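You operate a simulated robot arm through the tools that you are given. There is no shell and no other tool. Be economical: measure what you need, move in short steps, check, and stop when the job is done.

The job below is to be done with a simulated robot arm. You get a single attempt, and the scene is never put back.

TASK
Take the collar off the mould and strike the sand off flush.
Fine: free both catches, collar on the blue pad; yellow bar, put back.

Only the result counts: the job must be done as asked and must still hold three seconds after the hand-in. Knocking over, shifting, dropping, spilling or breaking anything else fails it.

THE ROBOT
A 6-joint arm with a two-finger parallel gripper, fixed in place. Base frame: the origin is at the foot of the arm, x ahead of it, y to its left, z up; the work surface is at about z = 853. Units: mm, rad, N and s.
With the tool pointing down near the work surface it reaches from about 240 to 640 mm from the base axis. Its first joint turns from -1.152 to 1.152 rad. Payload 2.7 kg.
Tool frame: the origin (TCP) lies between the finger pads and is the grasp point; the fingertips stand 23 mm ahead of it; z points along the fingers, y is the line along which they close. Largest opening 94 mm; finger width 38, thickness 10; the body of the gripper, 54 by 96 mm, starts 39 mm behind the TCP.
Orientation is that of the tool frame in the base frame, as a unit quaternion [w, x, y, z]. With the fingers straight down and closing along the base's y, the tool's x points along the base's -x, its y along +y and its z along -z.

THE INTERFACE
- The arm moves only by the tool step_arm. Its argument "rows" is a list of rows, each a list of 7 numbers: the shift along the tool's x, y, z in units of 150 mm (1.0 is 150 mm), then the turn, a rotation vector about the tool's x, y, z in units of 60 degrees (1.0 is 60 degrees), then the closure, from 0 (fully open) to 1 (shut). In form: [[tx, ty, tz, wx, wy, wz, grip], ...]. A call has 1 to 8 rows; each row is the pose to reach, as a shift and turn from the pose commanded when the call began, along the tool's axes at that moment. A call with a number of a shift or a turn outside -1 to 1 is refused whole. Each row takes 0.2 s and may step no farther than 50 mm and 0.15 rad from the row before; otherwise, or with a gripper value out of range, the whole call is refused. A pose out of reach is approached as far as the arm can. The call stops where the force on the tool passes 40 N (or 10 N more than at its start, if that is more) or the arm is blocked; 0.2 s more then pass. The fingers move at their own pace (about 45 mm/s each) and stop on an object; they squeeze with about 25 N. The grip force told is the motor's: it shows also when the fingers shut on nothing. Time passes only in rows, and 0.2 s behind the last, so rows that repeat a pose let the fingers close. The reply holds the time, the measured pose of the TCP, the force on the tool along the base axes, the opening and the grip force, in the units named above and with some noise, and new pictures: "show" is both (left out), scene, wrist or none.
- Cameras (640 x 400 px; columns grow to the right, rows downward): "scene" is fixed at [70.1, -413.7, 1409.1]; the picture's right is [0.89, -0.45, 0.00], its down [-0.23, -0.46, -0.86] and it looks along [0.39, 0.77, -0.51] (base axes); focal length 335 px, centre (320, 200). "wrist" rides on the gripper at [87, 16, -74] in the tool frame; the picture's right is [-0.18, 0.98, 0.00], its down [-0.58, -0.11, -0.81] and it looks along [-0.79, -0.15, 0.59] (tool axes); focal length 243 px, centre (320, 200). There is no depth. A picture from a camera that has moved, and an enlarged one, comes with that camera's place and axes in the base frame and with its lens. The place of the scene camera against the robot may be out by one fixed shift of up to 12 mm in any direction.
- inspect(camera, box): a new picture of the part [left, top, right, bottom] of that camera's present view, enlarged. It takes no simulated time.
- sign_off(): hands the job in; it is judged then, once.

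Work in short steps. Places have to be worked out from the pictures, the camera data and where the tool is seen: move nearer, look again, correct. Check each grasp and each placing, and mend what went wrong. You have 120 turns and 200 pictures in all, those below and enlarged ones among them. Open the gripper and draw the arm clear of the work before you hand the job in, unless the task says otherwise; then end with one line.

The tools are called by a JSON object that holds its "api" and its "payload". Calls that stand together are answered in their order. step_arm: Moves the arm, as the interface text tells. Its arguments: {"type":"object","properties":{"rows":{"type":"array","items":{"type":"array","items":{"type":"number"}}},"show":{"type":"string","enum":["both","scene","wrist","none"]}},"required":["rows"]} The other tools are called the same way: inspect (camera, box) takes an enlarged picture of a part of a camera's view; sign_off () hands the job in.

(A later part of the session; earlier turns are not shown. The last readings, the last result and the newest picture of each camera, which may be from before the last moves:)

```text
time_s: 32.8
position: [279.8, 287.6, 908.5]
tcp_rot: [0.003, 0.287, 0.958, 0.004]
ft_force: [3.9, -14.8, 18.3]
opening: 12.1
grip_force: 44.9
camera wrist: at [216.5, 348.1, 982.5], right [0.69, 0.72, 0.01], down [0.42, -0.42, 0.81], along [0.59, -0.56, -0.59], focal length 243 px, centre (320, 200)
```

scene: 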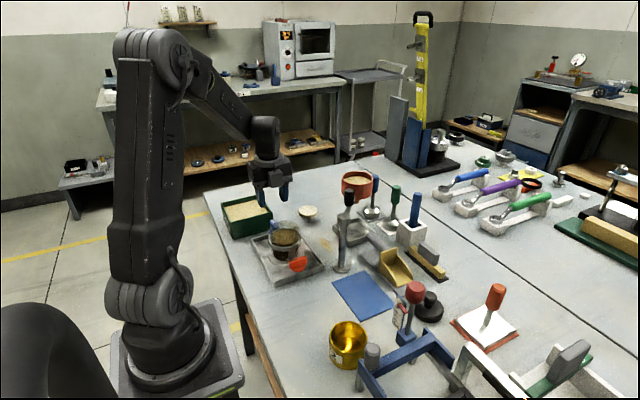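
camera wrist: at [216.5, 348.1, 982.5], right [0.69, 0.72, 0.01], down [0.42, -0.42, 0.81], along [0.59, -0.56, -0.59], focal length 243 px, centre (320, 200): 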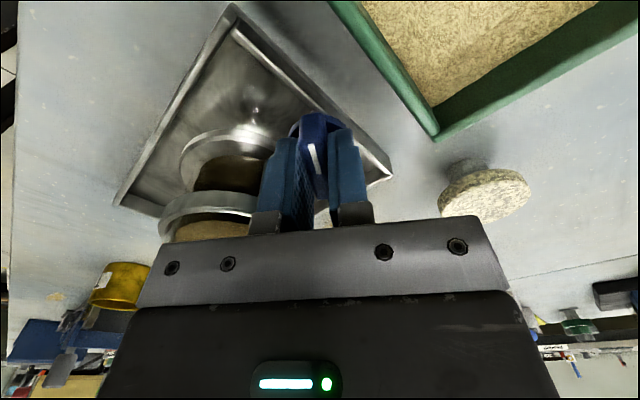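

It keeps turning smoothly. I finish the last third up to the stop.

{"api": "step_arm", "payload": {"rows": [[-0.003, -0.005, -0.006, 0, 0, -0.09, 1], [-0.003, -0.005, -0.006, 0, 0, -0.18, 1], [-0.003, -0.005, -0.006, 0, 0, -0.27, 1], [-0.003, -0.005, -0.006, 0, 0, -0.36, 1], [-0.003, -0.005, -0.006, 0, 0, -0.45, 1], [-0.003, -0.005, -0.006, 0, 0, -0.54, 1], [-0.003, -0.005, -0.006, 0, 0, -0.63, 1], [-0.003, -0.005, -0.006, 0, 0, -0.7, 1]], "show": "wrist"}}

```text
time_s: 34.5
position: [280.4, 288.0, 907.2]
tcp_rot: [0.004, -0.072, 0.997, 0.003]
ft_force: [5.5, 21.4, 1.7]
opening: 17.1
grip_force: 44.2
camera wrist: at [191.8, 290.6, 982.0], right [0.04, 1.0, 0.01], down [0.58, -0.03, 0.81], along [0.81, -0.03, -0.59], focal length 243 px, centre (320, 200)
```

wrist: 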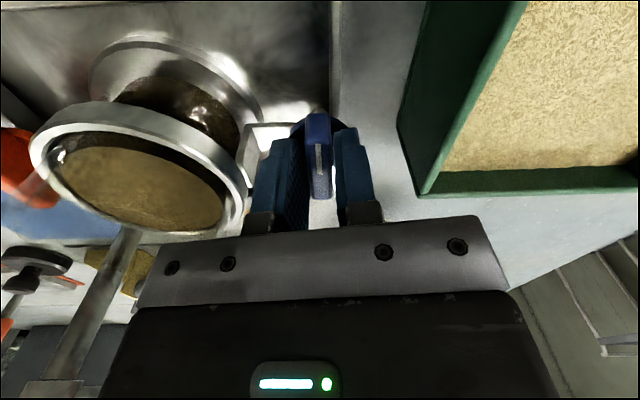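

The jaws spread at the stop again, so the blue catch is open. I release, rise and study the collar for the grasp.

{"api": "step_arm", "payload": {"rows": [[0, 0, 0, 0, 0, 0.1, 0.8], [0, 0, 0, 0, 0, 0.12, 0.5], [0, 0, 0, 0, 0, 0.12, 0.5], [0, 0, -0.2, 0, 0, 0.12, 0.5], [0, 0, -0.5, 0, 0, 0.12, 0.4], [0.2, -0.1, -0.7, 0, 0, 0.12, 0.3], [0.4, -0.3, -0.7, 0, 0, 0.12, 0], [0.4, -0.5, -0.7, 0, 0, 0.12, 0]], "show": "both"}}

{"api": "inspect", "payload": {"camera": "scene", "box": [256, 210, 320, 274]}}

{"api": "inspect", "payload": {"camera": "wrist", "box": [200, 0, 440, 200]}}

```text
time_s: 36.4
position: [230.4, 202.6, 1011.0]
tcp_rot: [0.002, -0.012, 1.0, 0.002]
ft_force: [-0.6, -0.5, 0.0]
opening: 93.9
grip_force: 0.0
camera wrist: at [142.9, 215.3, 1085.4], right [0.16, 0.99, 0.01], down [0.58, -0.1, 0.81], along [0.8, -0.13, -0.59], focal length 243 px, centre (320, 200)
```

scene: 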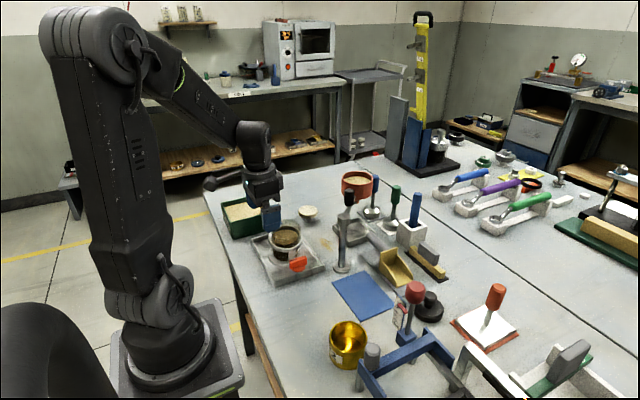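
wrist: 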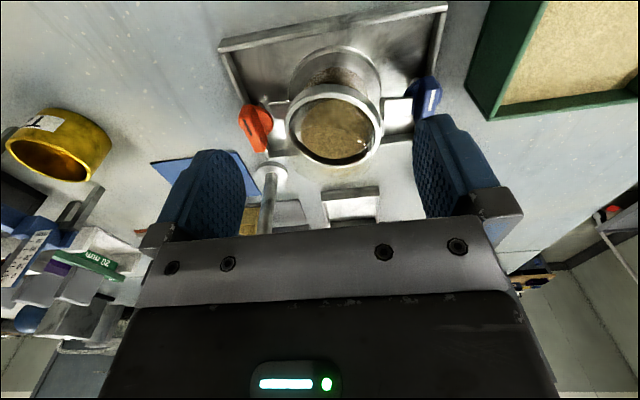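

```text
6.25 times, centred on (288, 242) of scene
camera zoom: at [70.1, -413.7, 1409.1], right [0.89, -0.45, 0.0], down [-0.23, -0.46, -0.86], along [0.39, 0.77, -0.51], focal length 2093 px, centre (520, -62)
```

zoom: 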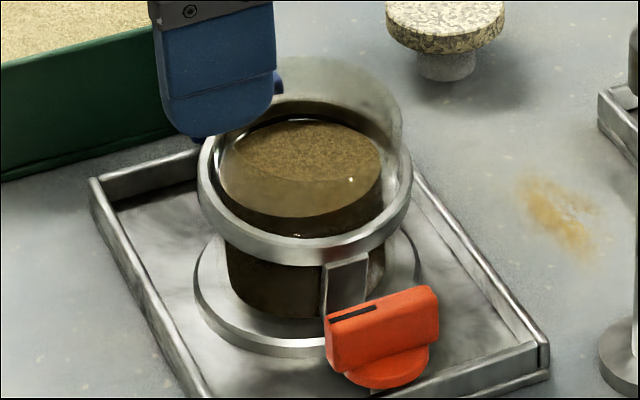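

```text
2.00 times, centred on (320, 100) of wrist
camera zoom: at [142.9, 215.3, 1085.4], right [0.16, 0.99, 0.01], down [0.58, -0.1, 0.81], along [0.8, -0.13, -0.59], focal length 485 px, centre (320, 400)
```

zoom: 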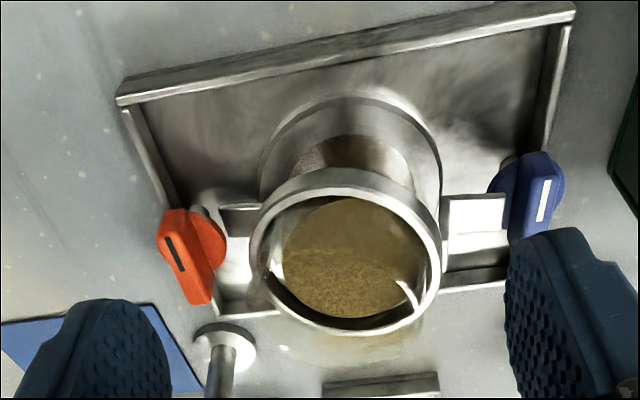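

The collar is a metal ring (R≈38, top ≈ 908) with a clear sleeve above it, centred near (280, 207). I move over it with the jaws fully open along x, between the catches.

{"api": "step_arm", "payload": {"rows": [[-0.04, 0.002, 0, 0, 0, -0.123, 0], [-0.08, 0.004, 0, 0, 0, -0.246, 0], [-0.12, 0.007, 0, 0, 0, -0.369, 0], [-0.16, 0.01, 0, 0, 0, -0.492, 0], [-0.2, 0.012, 0, 0, 0, -0.615, 0], [-0.25, 0.014, 0, 0, 0, -0.738, 0], [-0.29, 0.017, 0, 0, 0, -0.861, 0], [-0.333, 0.019, 0, 0, 0, -0.98, 0]], "show": "none"}}

{"api": "step_arm", "payload": {"rows": [[0, 0, 0.0, 0, 0, -0.125, 0], [0, 0, 0.0, 0, 0, -0.25, 0], [0, 0, 0.1, 0, 0, -0.375, 0], [0, 0, 0.2, 0, 0, -0.497, 0], [0, 0, 0.2, 0, 0, -0.497, 0]], "show": "both"}}

{"api": "inspect", "payload": {"camera": "wrist", "box": [200, 40, 440, 240]}}

```text
time_s: 38.1
position: [281.6, 207.0, 1012.7]
tcp_rot: [0.004, -0.501, 0.865, 0.0]
ft_force: [0.7, -0.1, 0.0]
opening: 94.2
grip_force: 0.1
```

```text
time_s: 39.4
position: [281.8, 208.0, 982.4]
tcp_rot: [-0.004, 0.708, -0.706, 0.0]
ft_force: [-0.6, -0.9, -0.6]
opening: 94.0
grip_force: 0.0
camera wrist: at [264.8, 119.9, 1056.0], right [-0.98, 0.18, -0.01], down [0.1, 0.58, 0.81], along [0.15, 0.8, -0.59], focal length 243 px, centre (320, 200)
```

scene: 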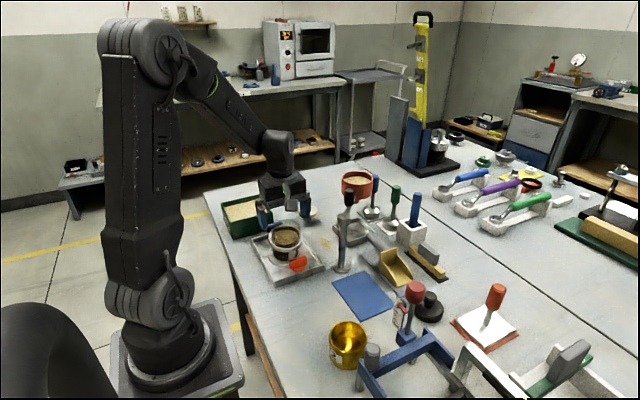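
wrist: 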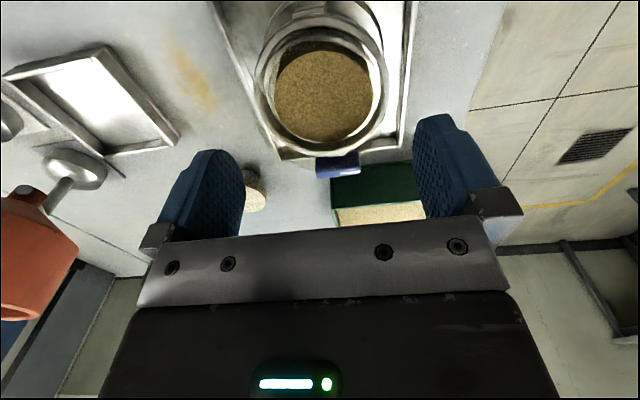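

```text
2.00 times, centred on (320, 140) of wrist
camera zoom: at [264.8, 119.9, 1056.0], right [-0.98, 0.18, -0.01], down [0.1, 0.58, 0.81], along [0.15, 0.8, -0.59], focal length 485 px, centre (320, 320)
```

zoom: 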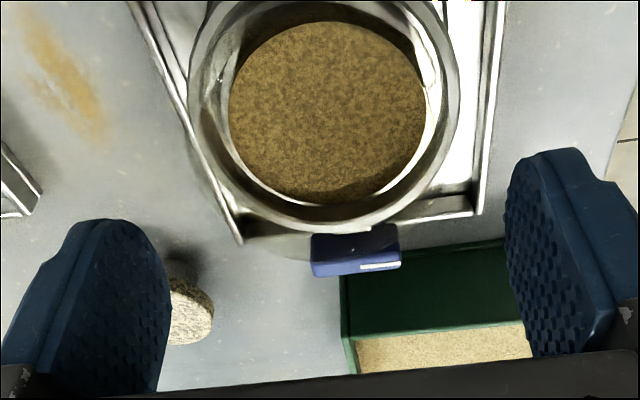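

The ring's diameter works out nearer 85 mm, leaving only ~4 mm each side, so I centre on x = 280 and descend to just above the ring to check.

{"api": "step_arm", "payload": {"rows": [[0.01, 0.01, 0.15, 0, 0, 0, 0], [0.01, 0.01, 0.25, 0, 0, 0, 0], [0.01, 0.01, 0.3, 0, 0, 0, 0], [0.01, 0.01, 0.3, 0, 0, 0, 0]], "show": "wrist"}}

{"api": "inspect", "payload": {"camera": "scene", "box": [246, 200, 326, 280]}}

{"api": "inspect", "payload": {"camera": "wrist", "box": [200, 40, 440, 240]}}

```text
time_s: 40.4
position: [280.7, 208.4, 936.8]
tcp_rot: [0.005, -0.707, 0.708, -0.001]
ft_force: [0.4, -0.2, -0.7]
opening: 94.2
grip_force: 0.0
camera wrist: at [263.1, 119.9, 1011.7], right [-0.98, 0.19, -0.01], down [0.1, 0.58, 0.81], along [0.15, 0.8, -0.59], focal length 243 px, centre (320, 200)
```

wrist: 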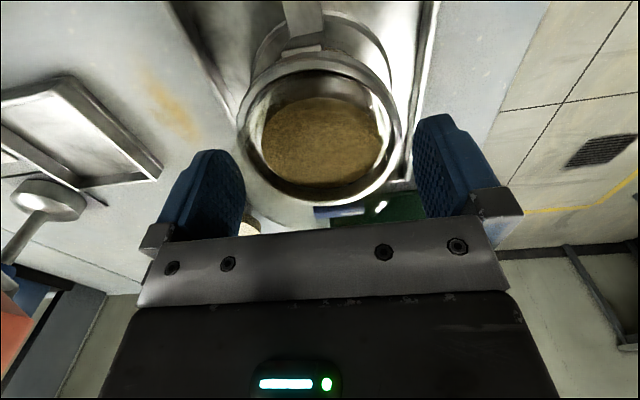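

```text
5.00 times, centred on (286, 240) of scene
camera zoom: at [70.1, -413.7, 1409.1], right [0.89, -0.45, 0.0], down [-0.23, -0.46, -0.86], along [0.39, 0.77, -0.51], focal length 1675 px, centre (490, 0)
```

zoom: 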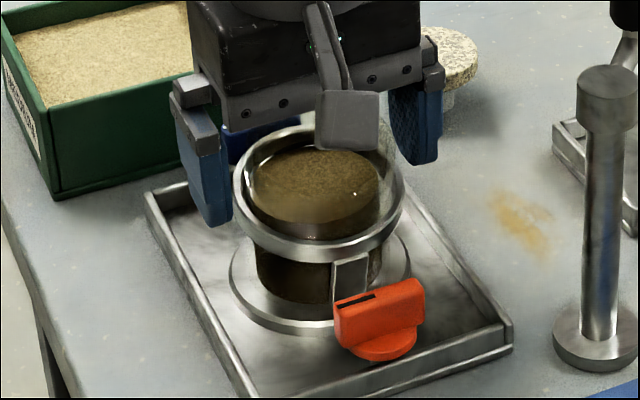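

```text
2.00 times, centred on (320, 140) of wrist
camera zoom: at [263.1, 119.9, 1011.7], right [-0.98, 0.19, -0.01], down [0.1, 0.58, 0.81], along [0.15, 0.8, -0.59], focal length 485 px, centre (320, 320)
```

zoom: 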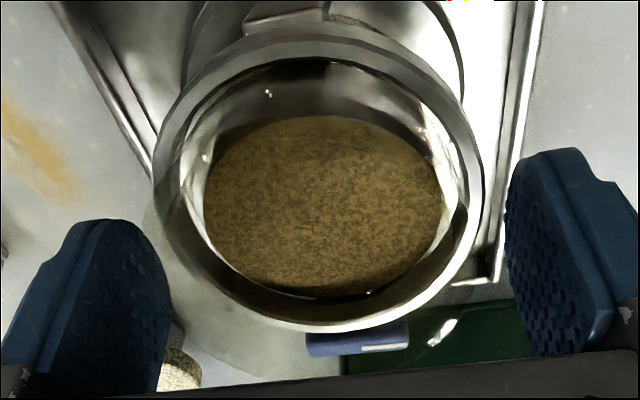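

The ring is roughly centred between the jaws; estimates say its centre is x ≈ 279.5, y ≈ 205. I correct by 1 mm and descend gently to ring height.

{"api": "step_arm", "payload": {"rows": [[0.013, 0.006, 0.06, 0, 0, 0, 0], [0.013, 0.006, 0.12, 0, 0, 0, 0], [0.013, 0.006, 0.17, 0, 0, 0, 0], [0.013, 0.006, 0.213, 0, 0, 0, 0], [0.013, 0.006, 0.213, 0, 0, 0, 0]], "show": "wrist"}}

{"api": "inspect", "payload": {"camera": "scene", "box": [246, 200, 326, 280]}}

```text
time_s: 41.5
position: [278.6, 206.6, 908.5]
tcp_rot: [-0.009, 0.707, -0.707, 0.0]
ft_force: [-3.7, -0.5, 10.5]
opening: 94.2
grip_force: 0.2
stopped in row 5: the force on the tool passed its limit (the readings are from after the stop); the commanded pose is now the measured one
camera wrist: at [262.5, 119.2, 982.8], right [-0.98, 0.18, -0.01], down [0.1, 0.57, 0.81], along [0.15, 0.8, -0.58], focal length 243 px, centre (320, 200)
```

wrist: 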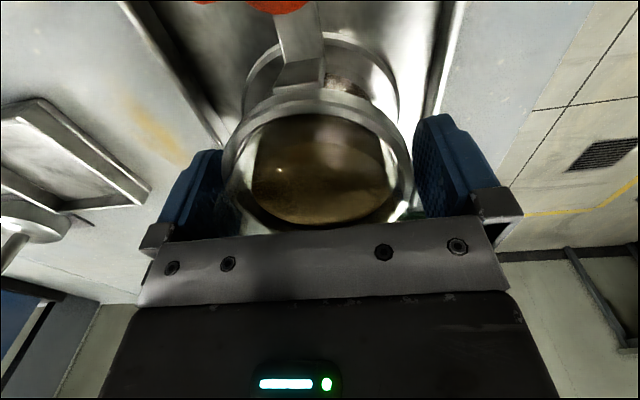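

```text
5.00 times, centred on (286, 240) of scene
camera zoom: at [69.9, -413.8, 1409.1], right [0.89, -0.45, 0.0], down [-0.23, -0.46, -0.86], along [0.39, 0.77, -0.51], focal length 1675 px, centre (490, 0)
```

zoom: 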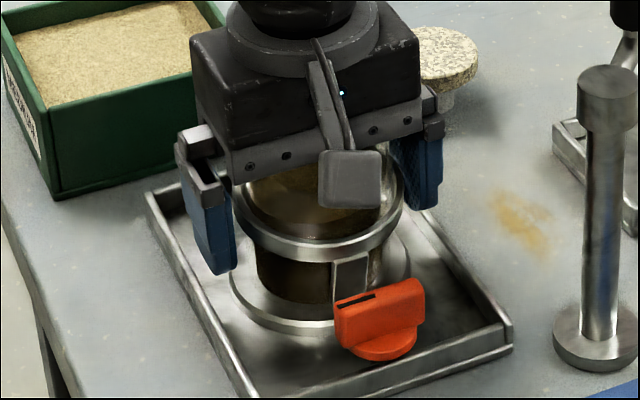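

The upward force at z ≈ 908 with the body over the sleeve suggests the body has just touched the clear sleeve's top. I back up 3 mm, square the tool, and close on the ring.

{"api": "step_arm", "payload": {"rows": [[0, 0, -0.02, 0, 0, 0, 0], [0, 0, -0.023, -0.012, 0.012, 0, 0], [0, 0, -0.023, -0.012, 0.012, 0, 0.1], [0, 0, -0.023, -0.012, 0.012, 0, 0.3], [0, 0, -0.023, -0.012, 0.012, 0, 0.3], [0, 0, -0.023, -0.012, 0.012, 0, 0.3]], "show": "wrist"}}

{"api": "inspect", "payload": {"camera": "scene", "box": [246, 200, 326, 280]}}

```text
time_s: 42.9
position: [279.9, 207.2, 911.9]
tcp_rot: [0.0, 0.708, -0.706, 0.001]
ft_force: [7.0, -1.0, 0.3]
opening: 83.2
grip_force: 24.8
camera wrist: at [264.3, 120.0, 986.4], right [-0.98, 0.18, 0.0], down [0.11, 0.58, 0.81], along [0.15, 0.79, -0.59], focal length 243 px, centre (320, 200)
```

wrist: 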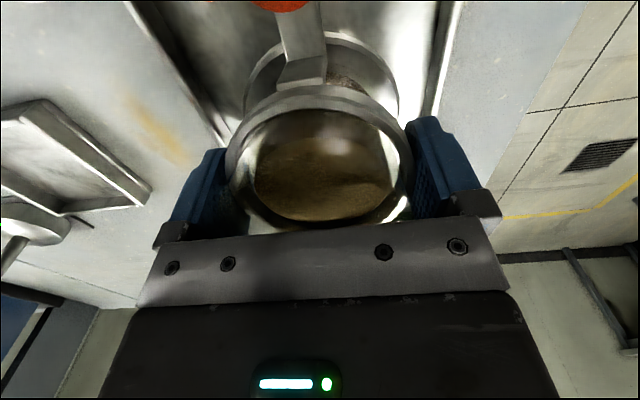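

```text
5.00 times, centred on (286, 240) of scene
camera zoom: at [70.2, -413.8, 1409.1], right [0.89, -0.45, 0.0], down [-0.23, -0.46, -0.86], along [0.39, 0.77, -0.51], focal length 1675 px, centre (490, 0)
```

zoom: 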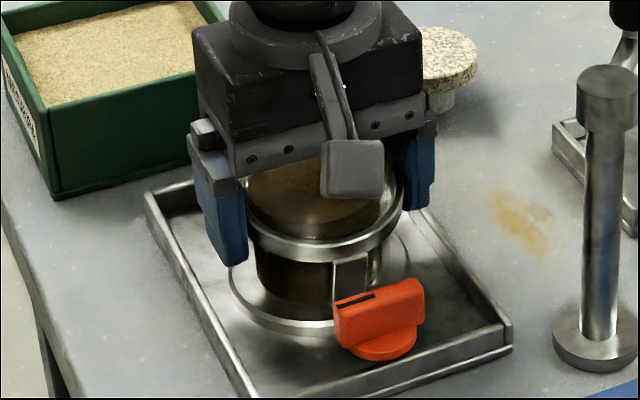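

The jaws hold the ring at 83 mm. I squeeze fully and lift slowly 15 mm to see whether the collar comes free.

{"api": "step_arm", "payload": {"rows": [[0, 0, 0, 0, 0, 0, 1], [0, 0, 0, 0, 0, 0, 1], [0, 0, -0.02, 0, 0, 0, 1], [0, 0, -0.04, 0, 0, 0, 1], [0, 0, -0.06, 0, 0, 0, 1], [0, 0, -0.08, 0, 0, 0, 1], [0, 0, -0.1, 0, 0, 0, 1]], "show": "wrist"}}

{"api": "inspect", "payload": {"camera": "scene", "box": [246, 200, 326, 280]}}

```text
time_s: 44.5
position: [279.8, 208.2, 926.9]
tcp_rot: [0.002, 0.707, -0.707, 0.0]
ft_force: [-0.2, -0.1, -1.4]
opening: 83.2
grip_force: 25.4
camera wrist: at [263.8, 120.5, 1001.5], right [-0.98, 0.18, 0.0], down [0.11, 0.58, 0.8], along [0.15, 0.79, -0.59], focal length 243 px, centre (320, 200)
```

wrist: 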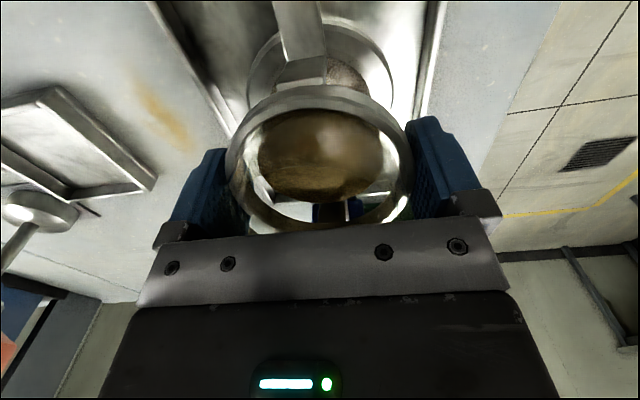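

```text
5.00 times, centred on (286, 240) of scene
camera zoom: at [70.1, -413.7, 1409.1], right [0.89, -0.45, 0.0], down [-0.23, -0.46, -0.86], along [0.39, 0.77, -0.51], focal length 1675 px, centre (490, 0)
```

zoom: 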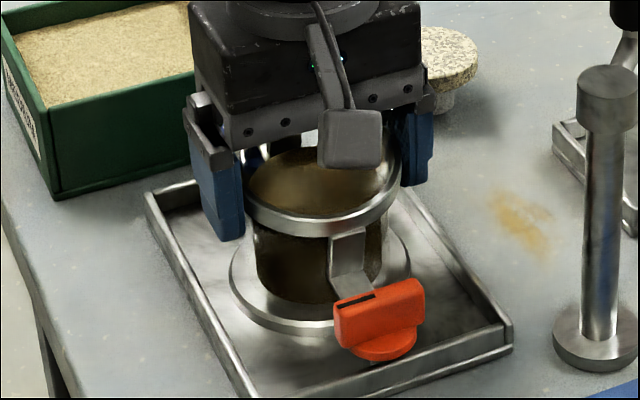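

The collar is free and lifts cleanly; the catches stay on the base. The pad works out at x 338–427, y −48–73, centre (383, 12). I lift and carry at x = 280 along −y to stay clear of the post.

{"api": "step_arm", "payload": {"rows": [[0, 0, -0.25, 0, 0, 0, 1], [0, 0, -0.5, 0, 0, 0, 1], [0, 0, -0.75, 0, 0, 0, 1], [0.25, 0, -0.8, 0, 0, 0, 1], [0.5, 0, -0.8, 0, 0, 0, 1], [0.75, 0, -0.8, 0, 0, 0, 1], [1.0, 0, -0.8, 0, 0, 0, 1]], "show": "none"}}

{"api": "step_arm", "payload": {"rows": [[0.15, 0, 0, 0, 0, 0, 1], [0.3, 0, 0, 0, 0, 0, 1], [0.3, -0.25, 0, 0, 0, 0, 1], [0.3, -0.4, 0, 0, 0, 0, 1], [0.3, -0.4, 0, 0, 0, 0, 1]], "show": "both"}}

{"api": "inspect", "payload": {"camera": "scene", "box": [256, 210, 320, 274]}}

```text
time_s: 46.1
position: [279.2, 59.3, 1045.3]
tcp_rot: [0.001, 0.708, -0.706, 0.0]
ft_force: [0.7, -0.4, -1.5]
opening: 83.5
grip_force: 24.8
```

```text
time_s: 47.3
position: [338.2, 13.5, 1044.8]
tcp_rot: [0.001, 0.708, -0.706, 0.0]
ft_force: [0.0, 0.1, -1.7]
opening: 83.2
grip_force: 25.1
camera wrist: at [323.1, -74.0, 1121.1], right [-0.98, 0.18, 0.0], down [0.11, 0.58, 0.8], along [0.15, 0.79, -0.59], focal length 243 px, centre (320, 200)
```

scene: 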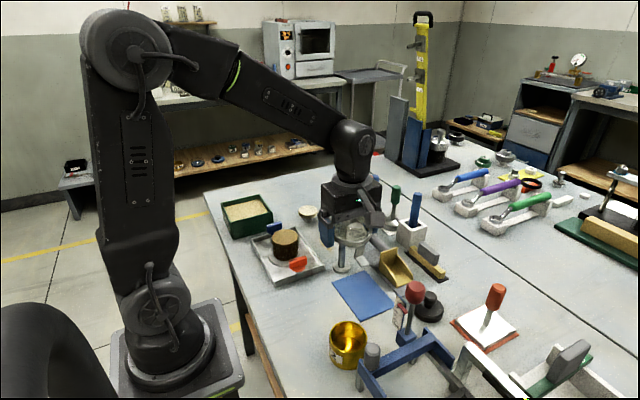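
wrist: 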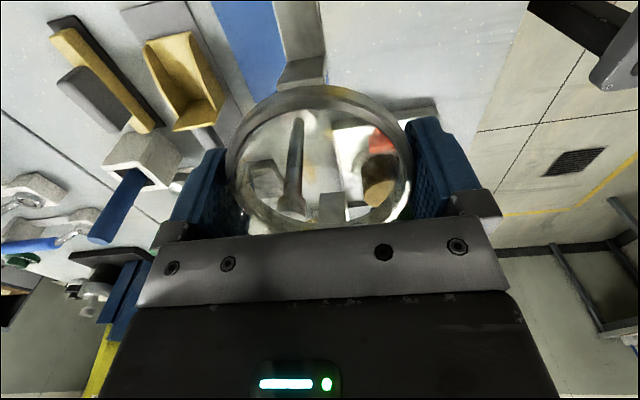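

```text
6.25 times, centred on (288, 242) of scene
camera zoom: at [70.1, -413.7, 1409.1], right [0.89, -0.45, 0.0], down [-0.23, -0.46, -0.86], along [0.39, 0.77, -0.51], focal length 2093 px, centre (520, -62)
```

zoom: 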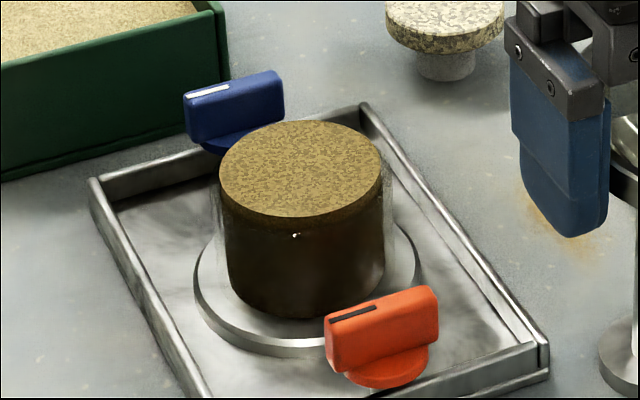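

The mould now shows sand heaped above its rim. I move to pad centre and inspect the collar's underside.

{"api": "step_arm", "payload": {"rows": [[0, -0.15, 0, 0, 0, 0, 1], [0.01, -0.3, 0, 0, 0, 0, 1], [0.01, -0.3, 0.2, 0, 0, 0, 1], [0.01, -0.3, 0.3, 0, 0, 0, 1], [0.01, -0.3, 0.3, 0, 0, 0, 1]], "show": "both"}}

{"api": "inspect", "payload": {"camera": "scene", "box": [310, 200, 430, 320]}}

```text
time_s: 48.5
position: [382.8, 12.8, 1001.9]
tcp_rot: [0.001, 0.708, -0.706, 0.0]
ft_force: [-0.4, 0.5, -2.0]
opening: 83.6
grip_force: 25.4
camera wrist: at [368.0, -75.3, 1076.9], right [-0.98, 0.18, 0.0], down [0.11, 0.58, 0.8], along [0.15, 0.79, -0.59], focal length 243 px, centre (320, 200)
```

scene: 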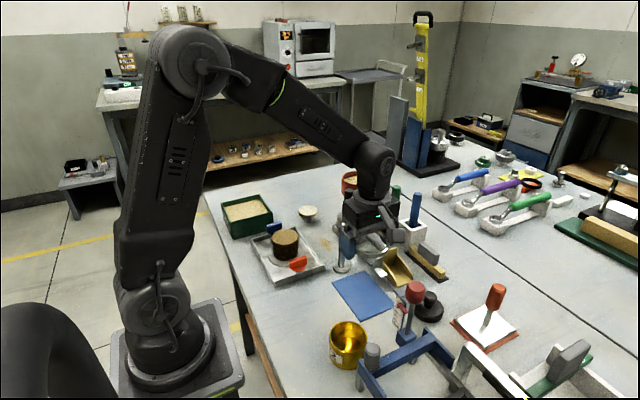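
wrist: 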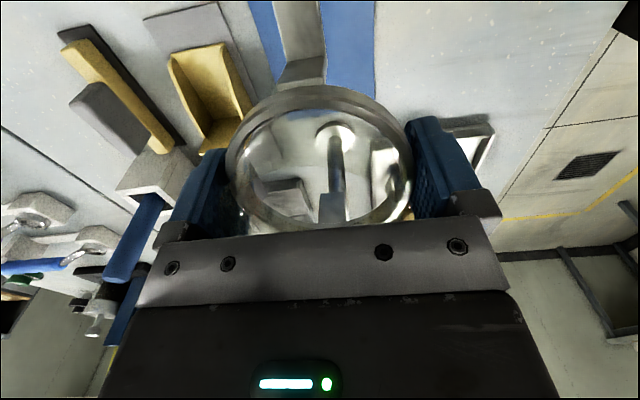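

```text
3.33 times, centred on (370, 260) of scene
camera zoom: at [70.1, -413.7, 1409.1], right [0.89, -0.45, 0.0], down [-0.23, -0.46, -0.86], along [0.39, 0.77, -0.51], focal length 1116 px, centre (153, 0)
```

zoom: 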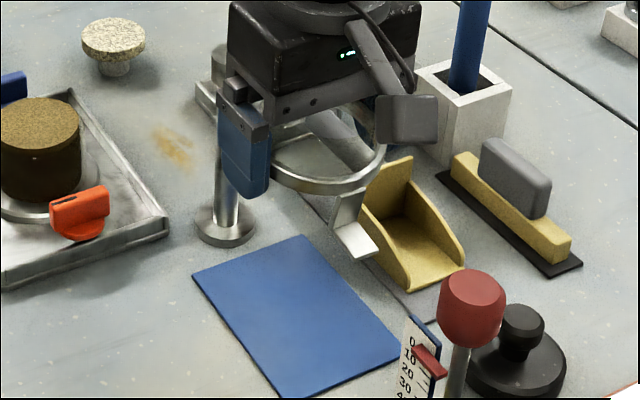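

I zoom the wrist view to locate the pad's edges around the collar.

{"api": "inspect", "payload": {"camera": "wrist", "box": [220, 0, 460, 150]}}

```text
2.67 times, centred on (340, 75) of wrist
camera zoom: at [368.0, -75.3, 1076.9], right [-0.98, 0.18, 0.0], down [0.11, 0.58, 0.8], along [0.15, 0.79, -0.59], focal length 647 px, centre (267, 533)
```

zoom: 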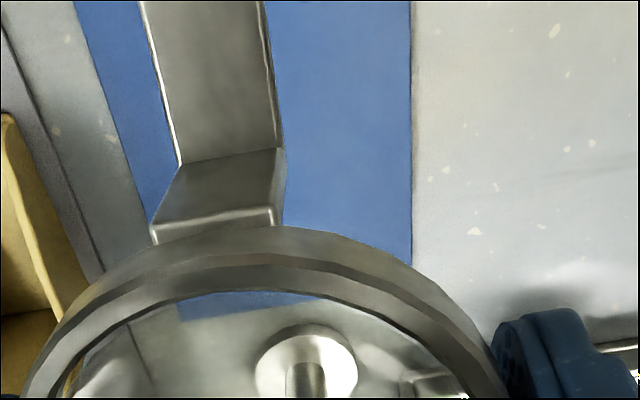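

The pad spans x 340–430 and y about −47–75, so its centre is (385, 14). I shift 2 mm in x and descend toward it, expecting contact near TCP z ≈ 893.

{"api": "step_arm", "payload": {"rows": [[-0.005, -0.014, 0.2, 0, 0, 0, 1], [-0.005, -0.014, 0.4, 0, 0, 0, 1], [-0.005, -0.014, 0.55, 0, 0, 0, 1], [-0.005, -0.014, 0.62, 0, 0, 0, 1], [-0.005, -0.014, 0.65, 0, 0, 0, 1]], "show": "wrist"}}

{"api": "inspect", "payload": {"camera": "scene", "box": [320, 220, 420, 320]}}

```text
time_s: 49.7
position: [387.5, 11.8, 903.9]
tcp_rot: [0.001, 0.707, -0.707, 0.0]
ft_force: [-0.3, -0.3, -1.5]
opening: 83.2
grip_force: 25.0
camera wrist: at [371.0, -75.4, 979.6], right [-0.98, 0.18, 0.0], down [0.11, 0.58, 0.81], along [0.15, 0.79, -0.59], focal length 243 px, centre (320, 200)
```

wrist: 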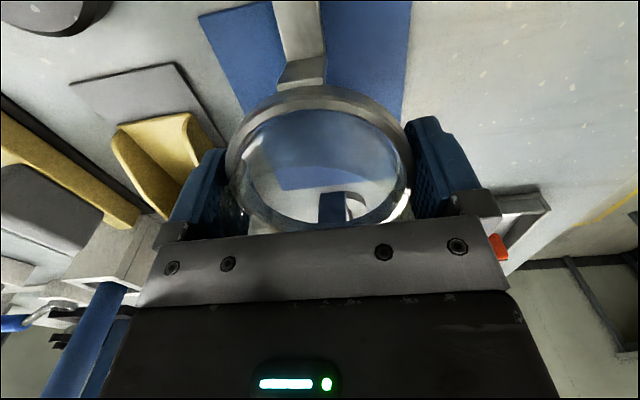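

```text
4.00 times, centred on (370, 270) of scene
camera zoom: at [70.1, -413.7, 1409.1], right [0.89, -0.45, 0.0], down [-0.23, -0.46, -0.86], along [0.39, 0.77, -0.51], focal length 1340 px, centre (120, -80)
```

zoom: 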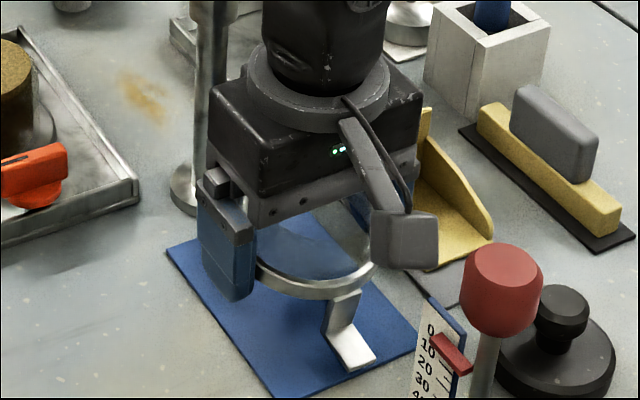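

Pad edges now read x 340–430 and y −49–75, so I trim to (385, 13.5) and lower in 2 mm steps to contact.

{"api": "step_arm", "payload": {"rows": [[-0.008, 0.01, 0.02, 0, 0, 0, 1], [-0.008, 0.01, 0.035, 0, 0, 0, 1], [-0.008, 0.01, 0.05, 0, 0, 0, 1], [-0.008, 0.01, 0.06, 0, 0, 0, 1]], "show": "wrist"}}

{"api": "inspect", "payload": {"camera": "scene", "box": [320, 220, 420, 320]}}

```text
time_s: 50.7
position: [384.8, 13.4, 895.8]
tcp_rot: [-0.001, 0.708, -0.707, 0.001]
ft_force: [-2.5, 8.7, 13.0]
opening: 82.9
grip_force: 25.1
camera wrist: at [369.8, -74.0, 971.0], right [-0.98, 0.18, 0.0], down [0.11, 0.58, 0.81], along [0.15, 0.79, -0.59], focal length 243 px, centre (320, 200)
```

wrist: 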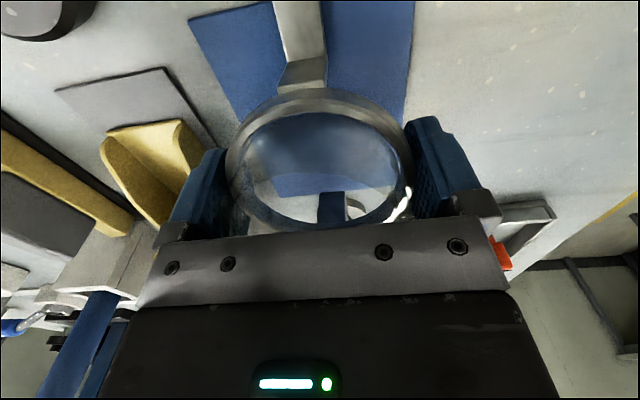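

```text
4.00 times, centred on (370, 270) of scene
camera zoom: at [69.8, -413.5, 1409.2], right [0.89, -0.45, 0.0], down [-0.23, -0.46, -0.86], along [0.39, 0.77, -0.51], focal length 1340 px, centre (120, -80)
```

zoom: 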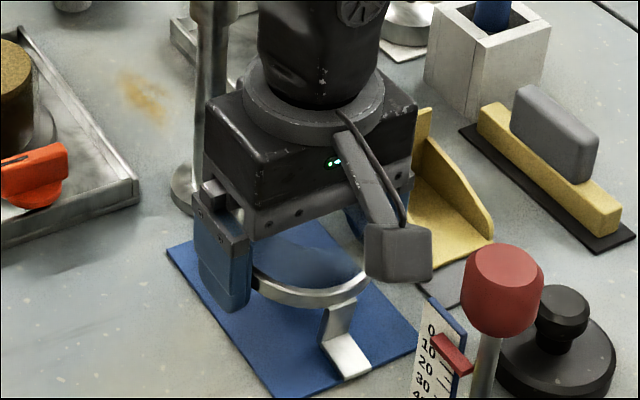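

The collar feet stand on the pad (13 N upward). I open and rise straight up slowly, checking that the collar stays.

{"api": "step_arm", "payload": {"rows": [[0, 0, -0.003, 0, 0, 0, 0.8], [0, 0, -0.003, 0, 0, 0, 0.05], [0, 0, -0.003, 0, 0, 0, 0], [0, 0, -0.003, 0, 0, 0, 0], [0, 0, -0.05, 0, 0, 0, 0], [0, 0, -0.12, 0, 0, 0, 0], [0, 0, -0.2, 0, 0, 0, 0]], "show": "wrist"}}

{"api": "inspect", "payload": {"camera": "scene", "box": [320, 220, 420, 320]}}

```text
time_s: 52.3
position: [385.0, 12.3, 925.7]
tcp_rot: [0.001, 0.707, -0.707, -0.001]
ft_force: [0.0, -0.5, -0.1]
opening: 94.1
grip_force: 0.1
camera wrist: at [368.7, -74.3, 1001.4], right [-0.98, 0.18, 0.0], down [0.11, 0.58, 0.8], along [0.15, 0.79, -0.59], focal length 243 px, centre (320, 200)
```

wrist: 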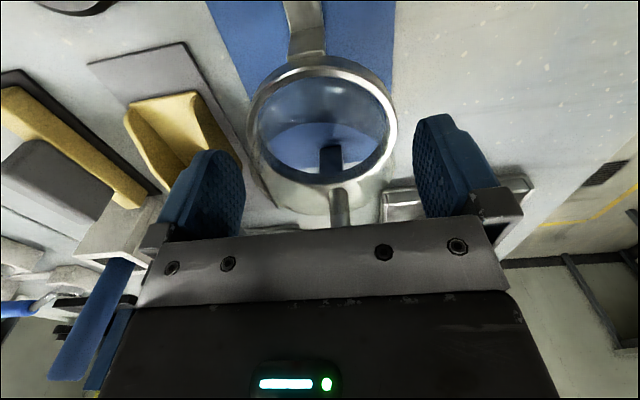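

```text
4.00 times, centred on (370, 270) of scene
camera zoom: at [70.1, -413.7, 1409.1], right [0.89, -0.45, 0.0], down [-0.23, -0.46, -0.86], along [0.39, 0.77, -0.51], focal length 1340 px, centre (120, -80)
```

zoom: 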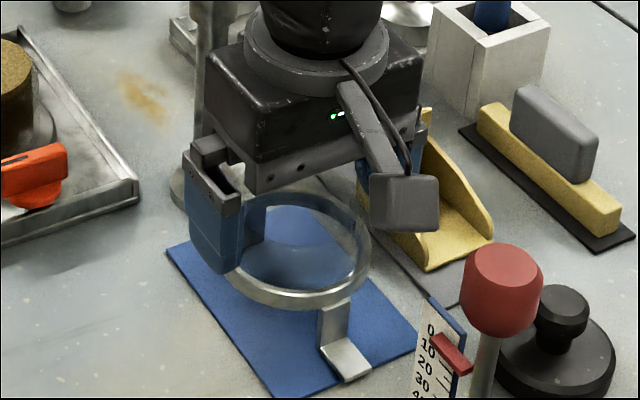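

The collar stands squarely on the pad. I rise and move toward the yellow bar with the present yaw (jaws closing along x), as the bar and its handle lie along y near (577, 26).

{"api": "step_arm", "payload": {"rows": [[0, 0, -0.3, 0, 0, 0, 0], [0, 0, -0.6, 0, 0, 0, 0.2], [0, 0, -0.9, 0, 0, 0, 0.4], [0, -0.3, -1.0, 0, 0, 0, 0.4], [0, -0.6, -1.0, 0, 0, 0, 0.4], [0, -0.9, -1.0, 0, 0, 0, 0.4], [0, -0.95, -1.0, 0, 0, 0, 0.4]], "show": "both"}}

{"api": "inspect", "payload": {"camera": "wrist", "box": [180, 0, 420, 150]}}

```text
time_s: 53.9
position: [528.1, 15.0, 1075.2]
tcp_rot: [0.001, 0.708, -0.706, 0.0]
ft_force: [0.3, 0.1, 0.1]
opening: 56.4
grip_force: 0.0
camera wrist: at [512.4, -73.0, 1150.7], right [-0.98, 0.18, 0.0], down [0.11, 0.58, 0.8], along [0.15, 0.79, -0.59], focal length 243 px, centre (320, 200)
```

scene: 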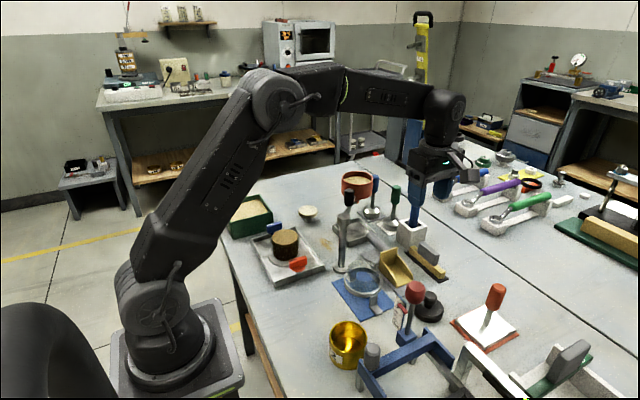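
wrist: 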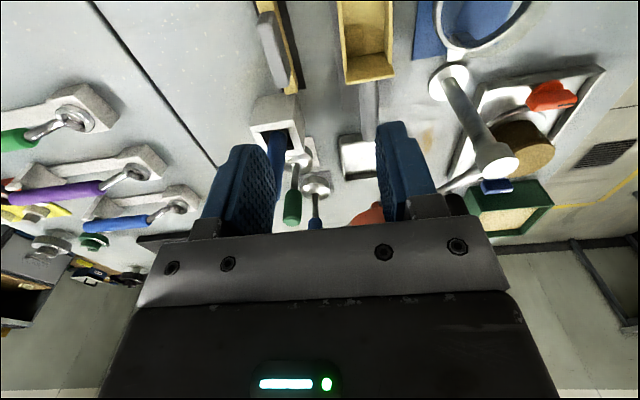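

```text
2.67 times, centred on (300, 75) of wrist
camera zoom: at [512.4, -73.0, 1150.7], right [-0.98, 0.18, 0.0], down [0.11, 0.58, 0.8], along [0.15, 0.79, -0.59], focal length 647 px, centre (373, 533)
```

zoom: 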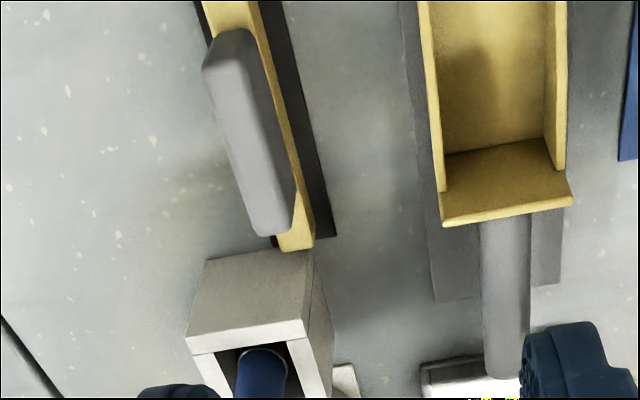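

The bar lies along y at x ≈ 575 with the grey handle centred near y ≈ 18; the white block stands beyond y ≈ 83. I move above the handle for a closer look.

{"api": "step_arm", "payload": {"rows": [[0, -0.15, 0.1, 0, 0, 0, 0.4], [-0.02, -0.3, 0.25, 0, 0, 0, 0.4], [-0.033, -0.3, 0.5, 0, 0, 0, 0.4], [-0.033, -0.3, 0.6, 0, 0, 0, 0.4], [-0.033, -0.3, 0.6, 0, 0, 0, 0.4]], "show": "wrist"}}

{"api": "inspect", "payload": {"camera": "wrist", "box": [220, 0, 460, 200]}}

{"api": "inspect", "payload": {"camera": "scene", "box": [380, 190, 480, 310]}}

```text
time_s: 55.1
position: [573.0, 18.8, 985.3]
tcp_rot: [0.001, 0.708, -0.706, 0.0]
ft_force: [-1.0, 0.1, -0.2]
opening: 56.2
grip_force: 0.0
camera wrist: at [556.1, -68.0, 1060.8], right [-0.98, 0.18, 0.0], down [0.11, 0.58, 0.8], along [0.15, 0.79, -0.59], focal length 243 px, centre (320, 200)
```

wrist: 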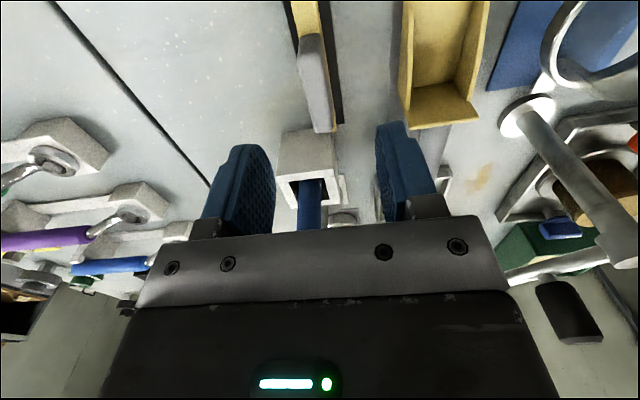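

```text
2.00 times, centred on (340, 100) of wrist
camera zoom: at [556.1, -68.0, 1060.8], right [-0.98, 0.18, 0.0], down [0.11, 0.58, 0.8], along [0.15, 0.79, -0.59], focal length 485 px, centre (280, 400)
```

zoom: 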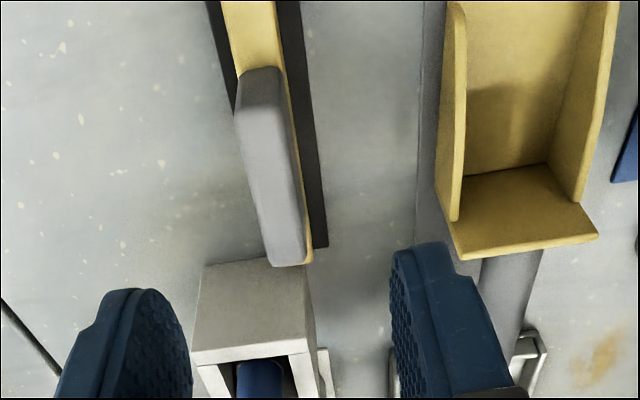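

```text
3.33 times, centred on (430, 250) of scene
camera zoom: at [70.1, -413.7, 1409.1], right [0.89, -0.45, 0.0], down [-0.23, -0.46, -0.86], along [0.39, 0.77, -0.51], focal length 1116 px, centre (-47, 33)
```

zoom: 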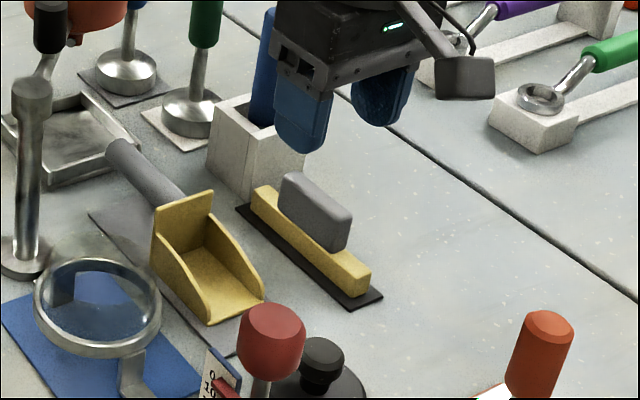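

The handle spans y −9–57 (centre 24) at x ≈ 575, about 16 mm thick, top z ≈ 896. I descend to TCP z ≈ 900 and grip it.

{"api": "step_arm", "payload": {"rows": [[-0.035, -0.013, 0.2, 0, 0, 0, 0.4], [-0.035, -0.013, 0.4, 0, 0, 0, 0.4], [-0.035, -0.013, 0.52, 0, 0, 0, 0.45], [-0.035, -0.013, 0.565, 0, 0, 0, 0.5], [-0.035, -0.013, 0.565, 0, 0, 0, 0.5]], "show": "wrist"}}

{"api": "inspect", "payload": {"camera": "scene", "box": [390, 210, 470, 290]}}

{"api": "inspect", "payload": {"camera": "wrist", "box": [220, 60, 420, 240]}}

```text
time_s: 56.3
position: [574.2, 23.9, 900.2]
tcp_rot: [0.001, 0.709, -0.705, 0.0]
ft_force: [-0.5, 0.4, -1.1]
opening: 47.0
grip_force: 0.0
camera wrist: at [558.7, -63.0, 975.1], right [-0.98, 0.18, 0.0], down [0.11, 0.58, 0.8], along [0.15, 0.79, -0.59], focal length 243 px, centre (320, 200)
```

wrist: 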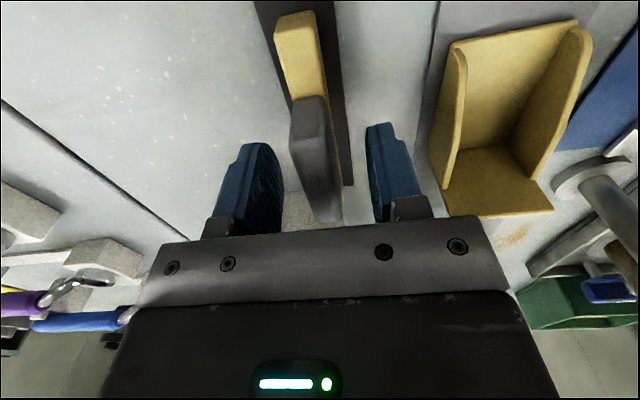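

```text
5.00 times, centred on (430, 250) of scene
camera zoom: at [70.1, -413.7, 1409.1], right [0.89, -0.45, 0.0], down [-0.23, -0.46, -0.86], along [0.39, 0.77, -0.51], focal length 1675 px, centre (-230, -50)
```

zoom: 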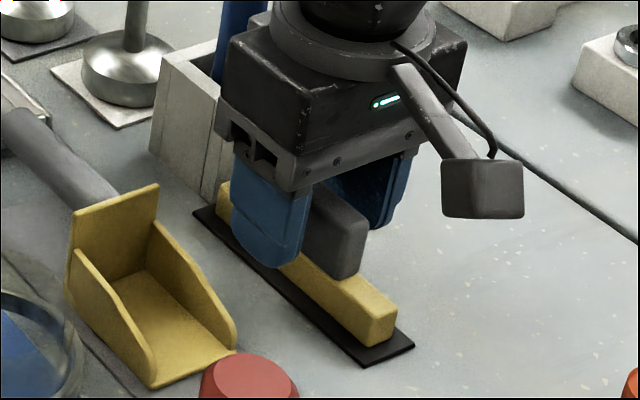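

```text
2.22 times, centred on (320, 150) of wrist
camera zoom: at [558.7, -63.0, 975.1], right [-0.98, 0.18, 0.0], down [0.11, 0.58, 0.8], along [0.15, 0.79, -0.59], focal length 539 px, centre (320, 311)
```

zoom: 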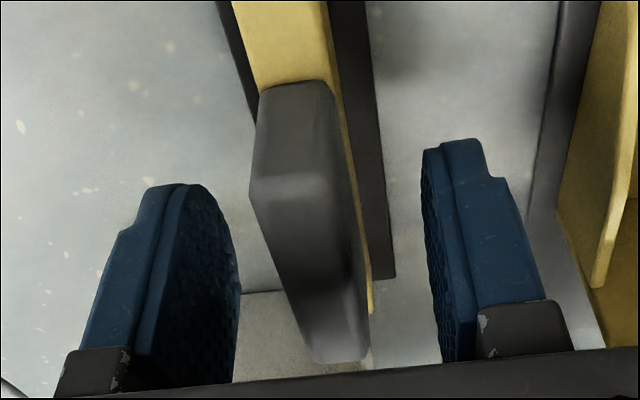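

The handle lies at x ≈ 577, so I shift 2.5 mm and close on it.

{"api": "step_arm", "payload": {"rows": [[0, -0.017, 0, 0, 0, 0, 0.6], [0, -0.017, 0, 0, 0, 0, 1], [0, -0.017, 0, 0, 0, 0, 1], [0, -0.017, 0, 0, 0, 0, 1], [0, -0.017, 0, 0, 0, 0, 1]], "show": "none"}}

```text
time_s: 57.5
position: [576.9, 22.8, 899.8]
tcp_rot: [0.001, 0.708, -0.706, 0.0]
ft_force: [-0.6, -0.1, 2.0]
opening: 15.5
grip_force: 25.2
```

Held (15.5 mm, 25 N) with no side force; the put-back pose is TCP (576.8, 23.3, 900). I lift straight up.

{"api": "step_arm", "payload": {"rows": [[0, 0, -0.05, 0, 0, 0, 1], [0, 0, -0.25, 0, 0, 0, 1], [0, 0, -0.5, 0, 0, 0, 1], [0, 0, -0.8, 0, 0, 0, 1], [0, 0, -1.0, 0, 0, 0, 1], [0, 0, -1.0, 0, 0, 0, 1]], "show": "both"}}

{"api": "inspect", "payload": {"camera": "scene", "box": [380, 140, 480, 290]}}

```text
time_s: 58.9
position: [576.2, 24.0, 1050.4]
tcp_rot: [0.001, 0.708, -0.706, 0.0]
ft_force: [0.0, -0.1, -0.7]
opening: 15.5
grip_force: 24.5
camera wrist: at [560.8, -63.5, 1125.2], right [-0.98, 0.18, 0.0], down [0.11, 0.58, 0.8], along [0.15, 0.79, -0.59], focal length 243 px, centre (320, 200)
```

scene: 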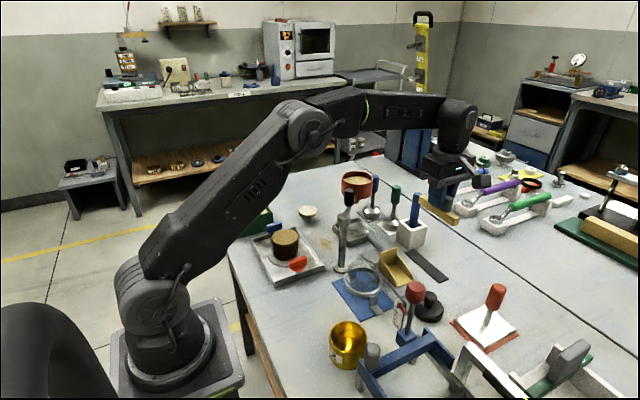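
wrist: 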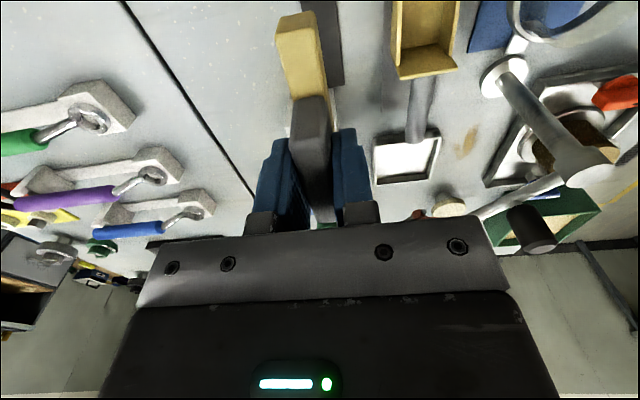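

```text
2.67 times, centred on (430, 215) of scene
camera zoom: at [70.1, -413.7, 1409.1], right [0.89, -0.45, 0.0], down [-0.23, -0.46, -0.86], along [0.39, 0.77, -0.51], focal length 893 px, centre (27, 160)
```

zoom: 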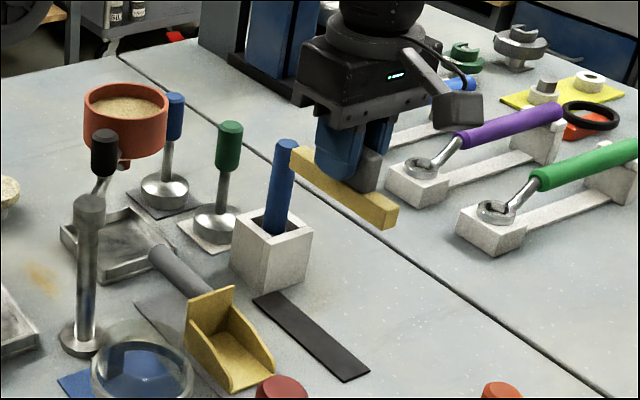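

The bar is in hand; its bottom is about 45 mm below the TCP. I raise it, carry it back along y ≈ 5 clear of the post and hopper, to the −x side of the mould.

{"api": "step_arm", "payload": {"rows": [[0.05, 0.1, -0.25, 0, 0, 0, 1], [0.1, 0.35, -0.35, 0, 0, 0, 1], [0.12, 0.65, -0.35, 0, 0, 0, 1], [0.12, 0.97, -0.35, 0, 0, 0, 1]], "show": "none"}}

{"api": "step_arm", "payload": {"rows": [[0, 0.3, 0, 0, 0, 0, 1], [0, 0.6, 0, 0, 0, 0, 1], [0, 0.9, 0, 0, 0, 0, 1], [-0.1, 1.0, 0, 0, 0, 0, 1], [-0.4, 1.0, 0, 0, 0, 0, 1], [-0.7, 1.0, 0.1, 0, 0, 0, 1], [-1.0, 1.0, 0.2, 0, 0, 0, 1]], "show": "both"}}

```text
time_s: 59.9
position: [431.7, 7.8, 1101.7]
tcp_rot: [0.002, 0.707, -0.707, 0.0]
ft_force: [-0.5, -0.1, -1.2]
opening: 15.5
grip_force: 25.3
```

```text
time_s: 61.5
position: [282.3, 158.3, 1073.1]
tcp_rot: [0.001, 0.708, -0.706, 0.0]
ft_force: [0.0, -0.2, -1.3]
opening: 15.8
grip_force: 24.9
camera wrist: at [264.9, 70.3, 1148.4], right [-0.98, 0.18, 0.0], down [0.11, 0.58, 0.81], along [0.15, 0.79, -0.59], focal length 243 px, centre (320, 200)
```

scene: 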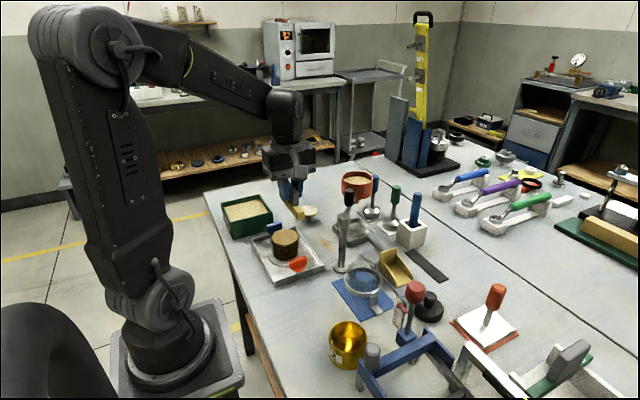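
wrist: 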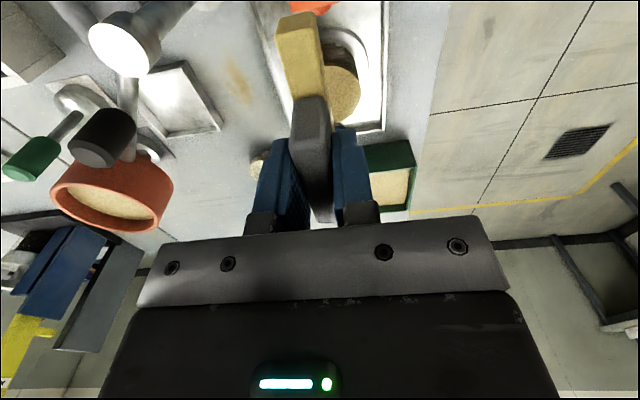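

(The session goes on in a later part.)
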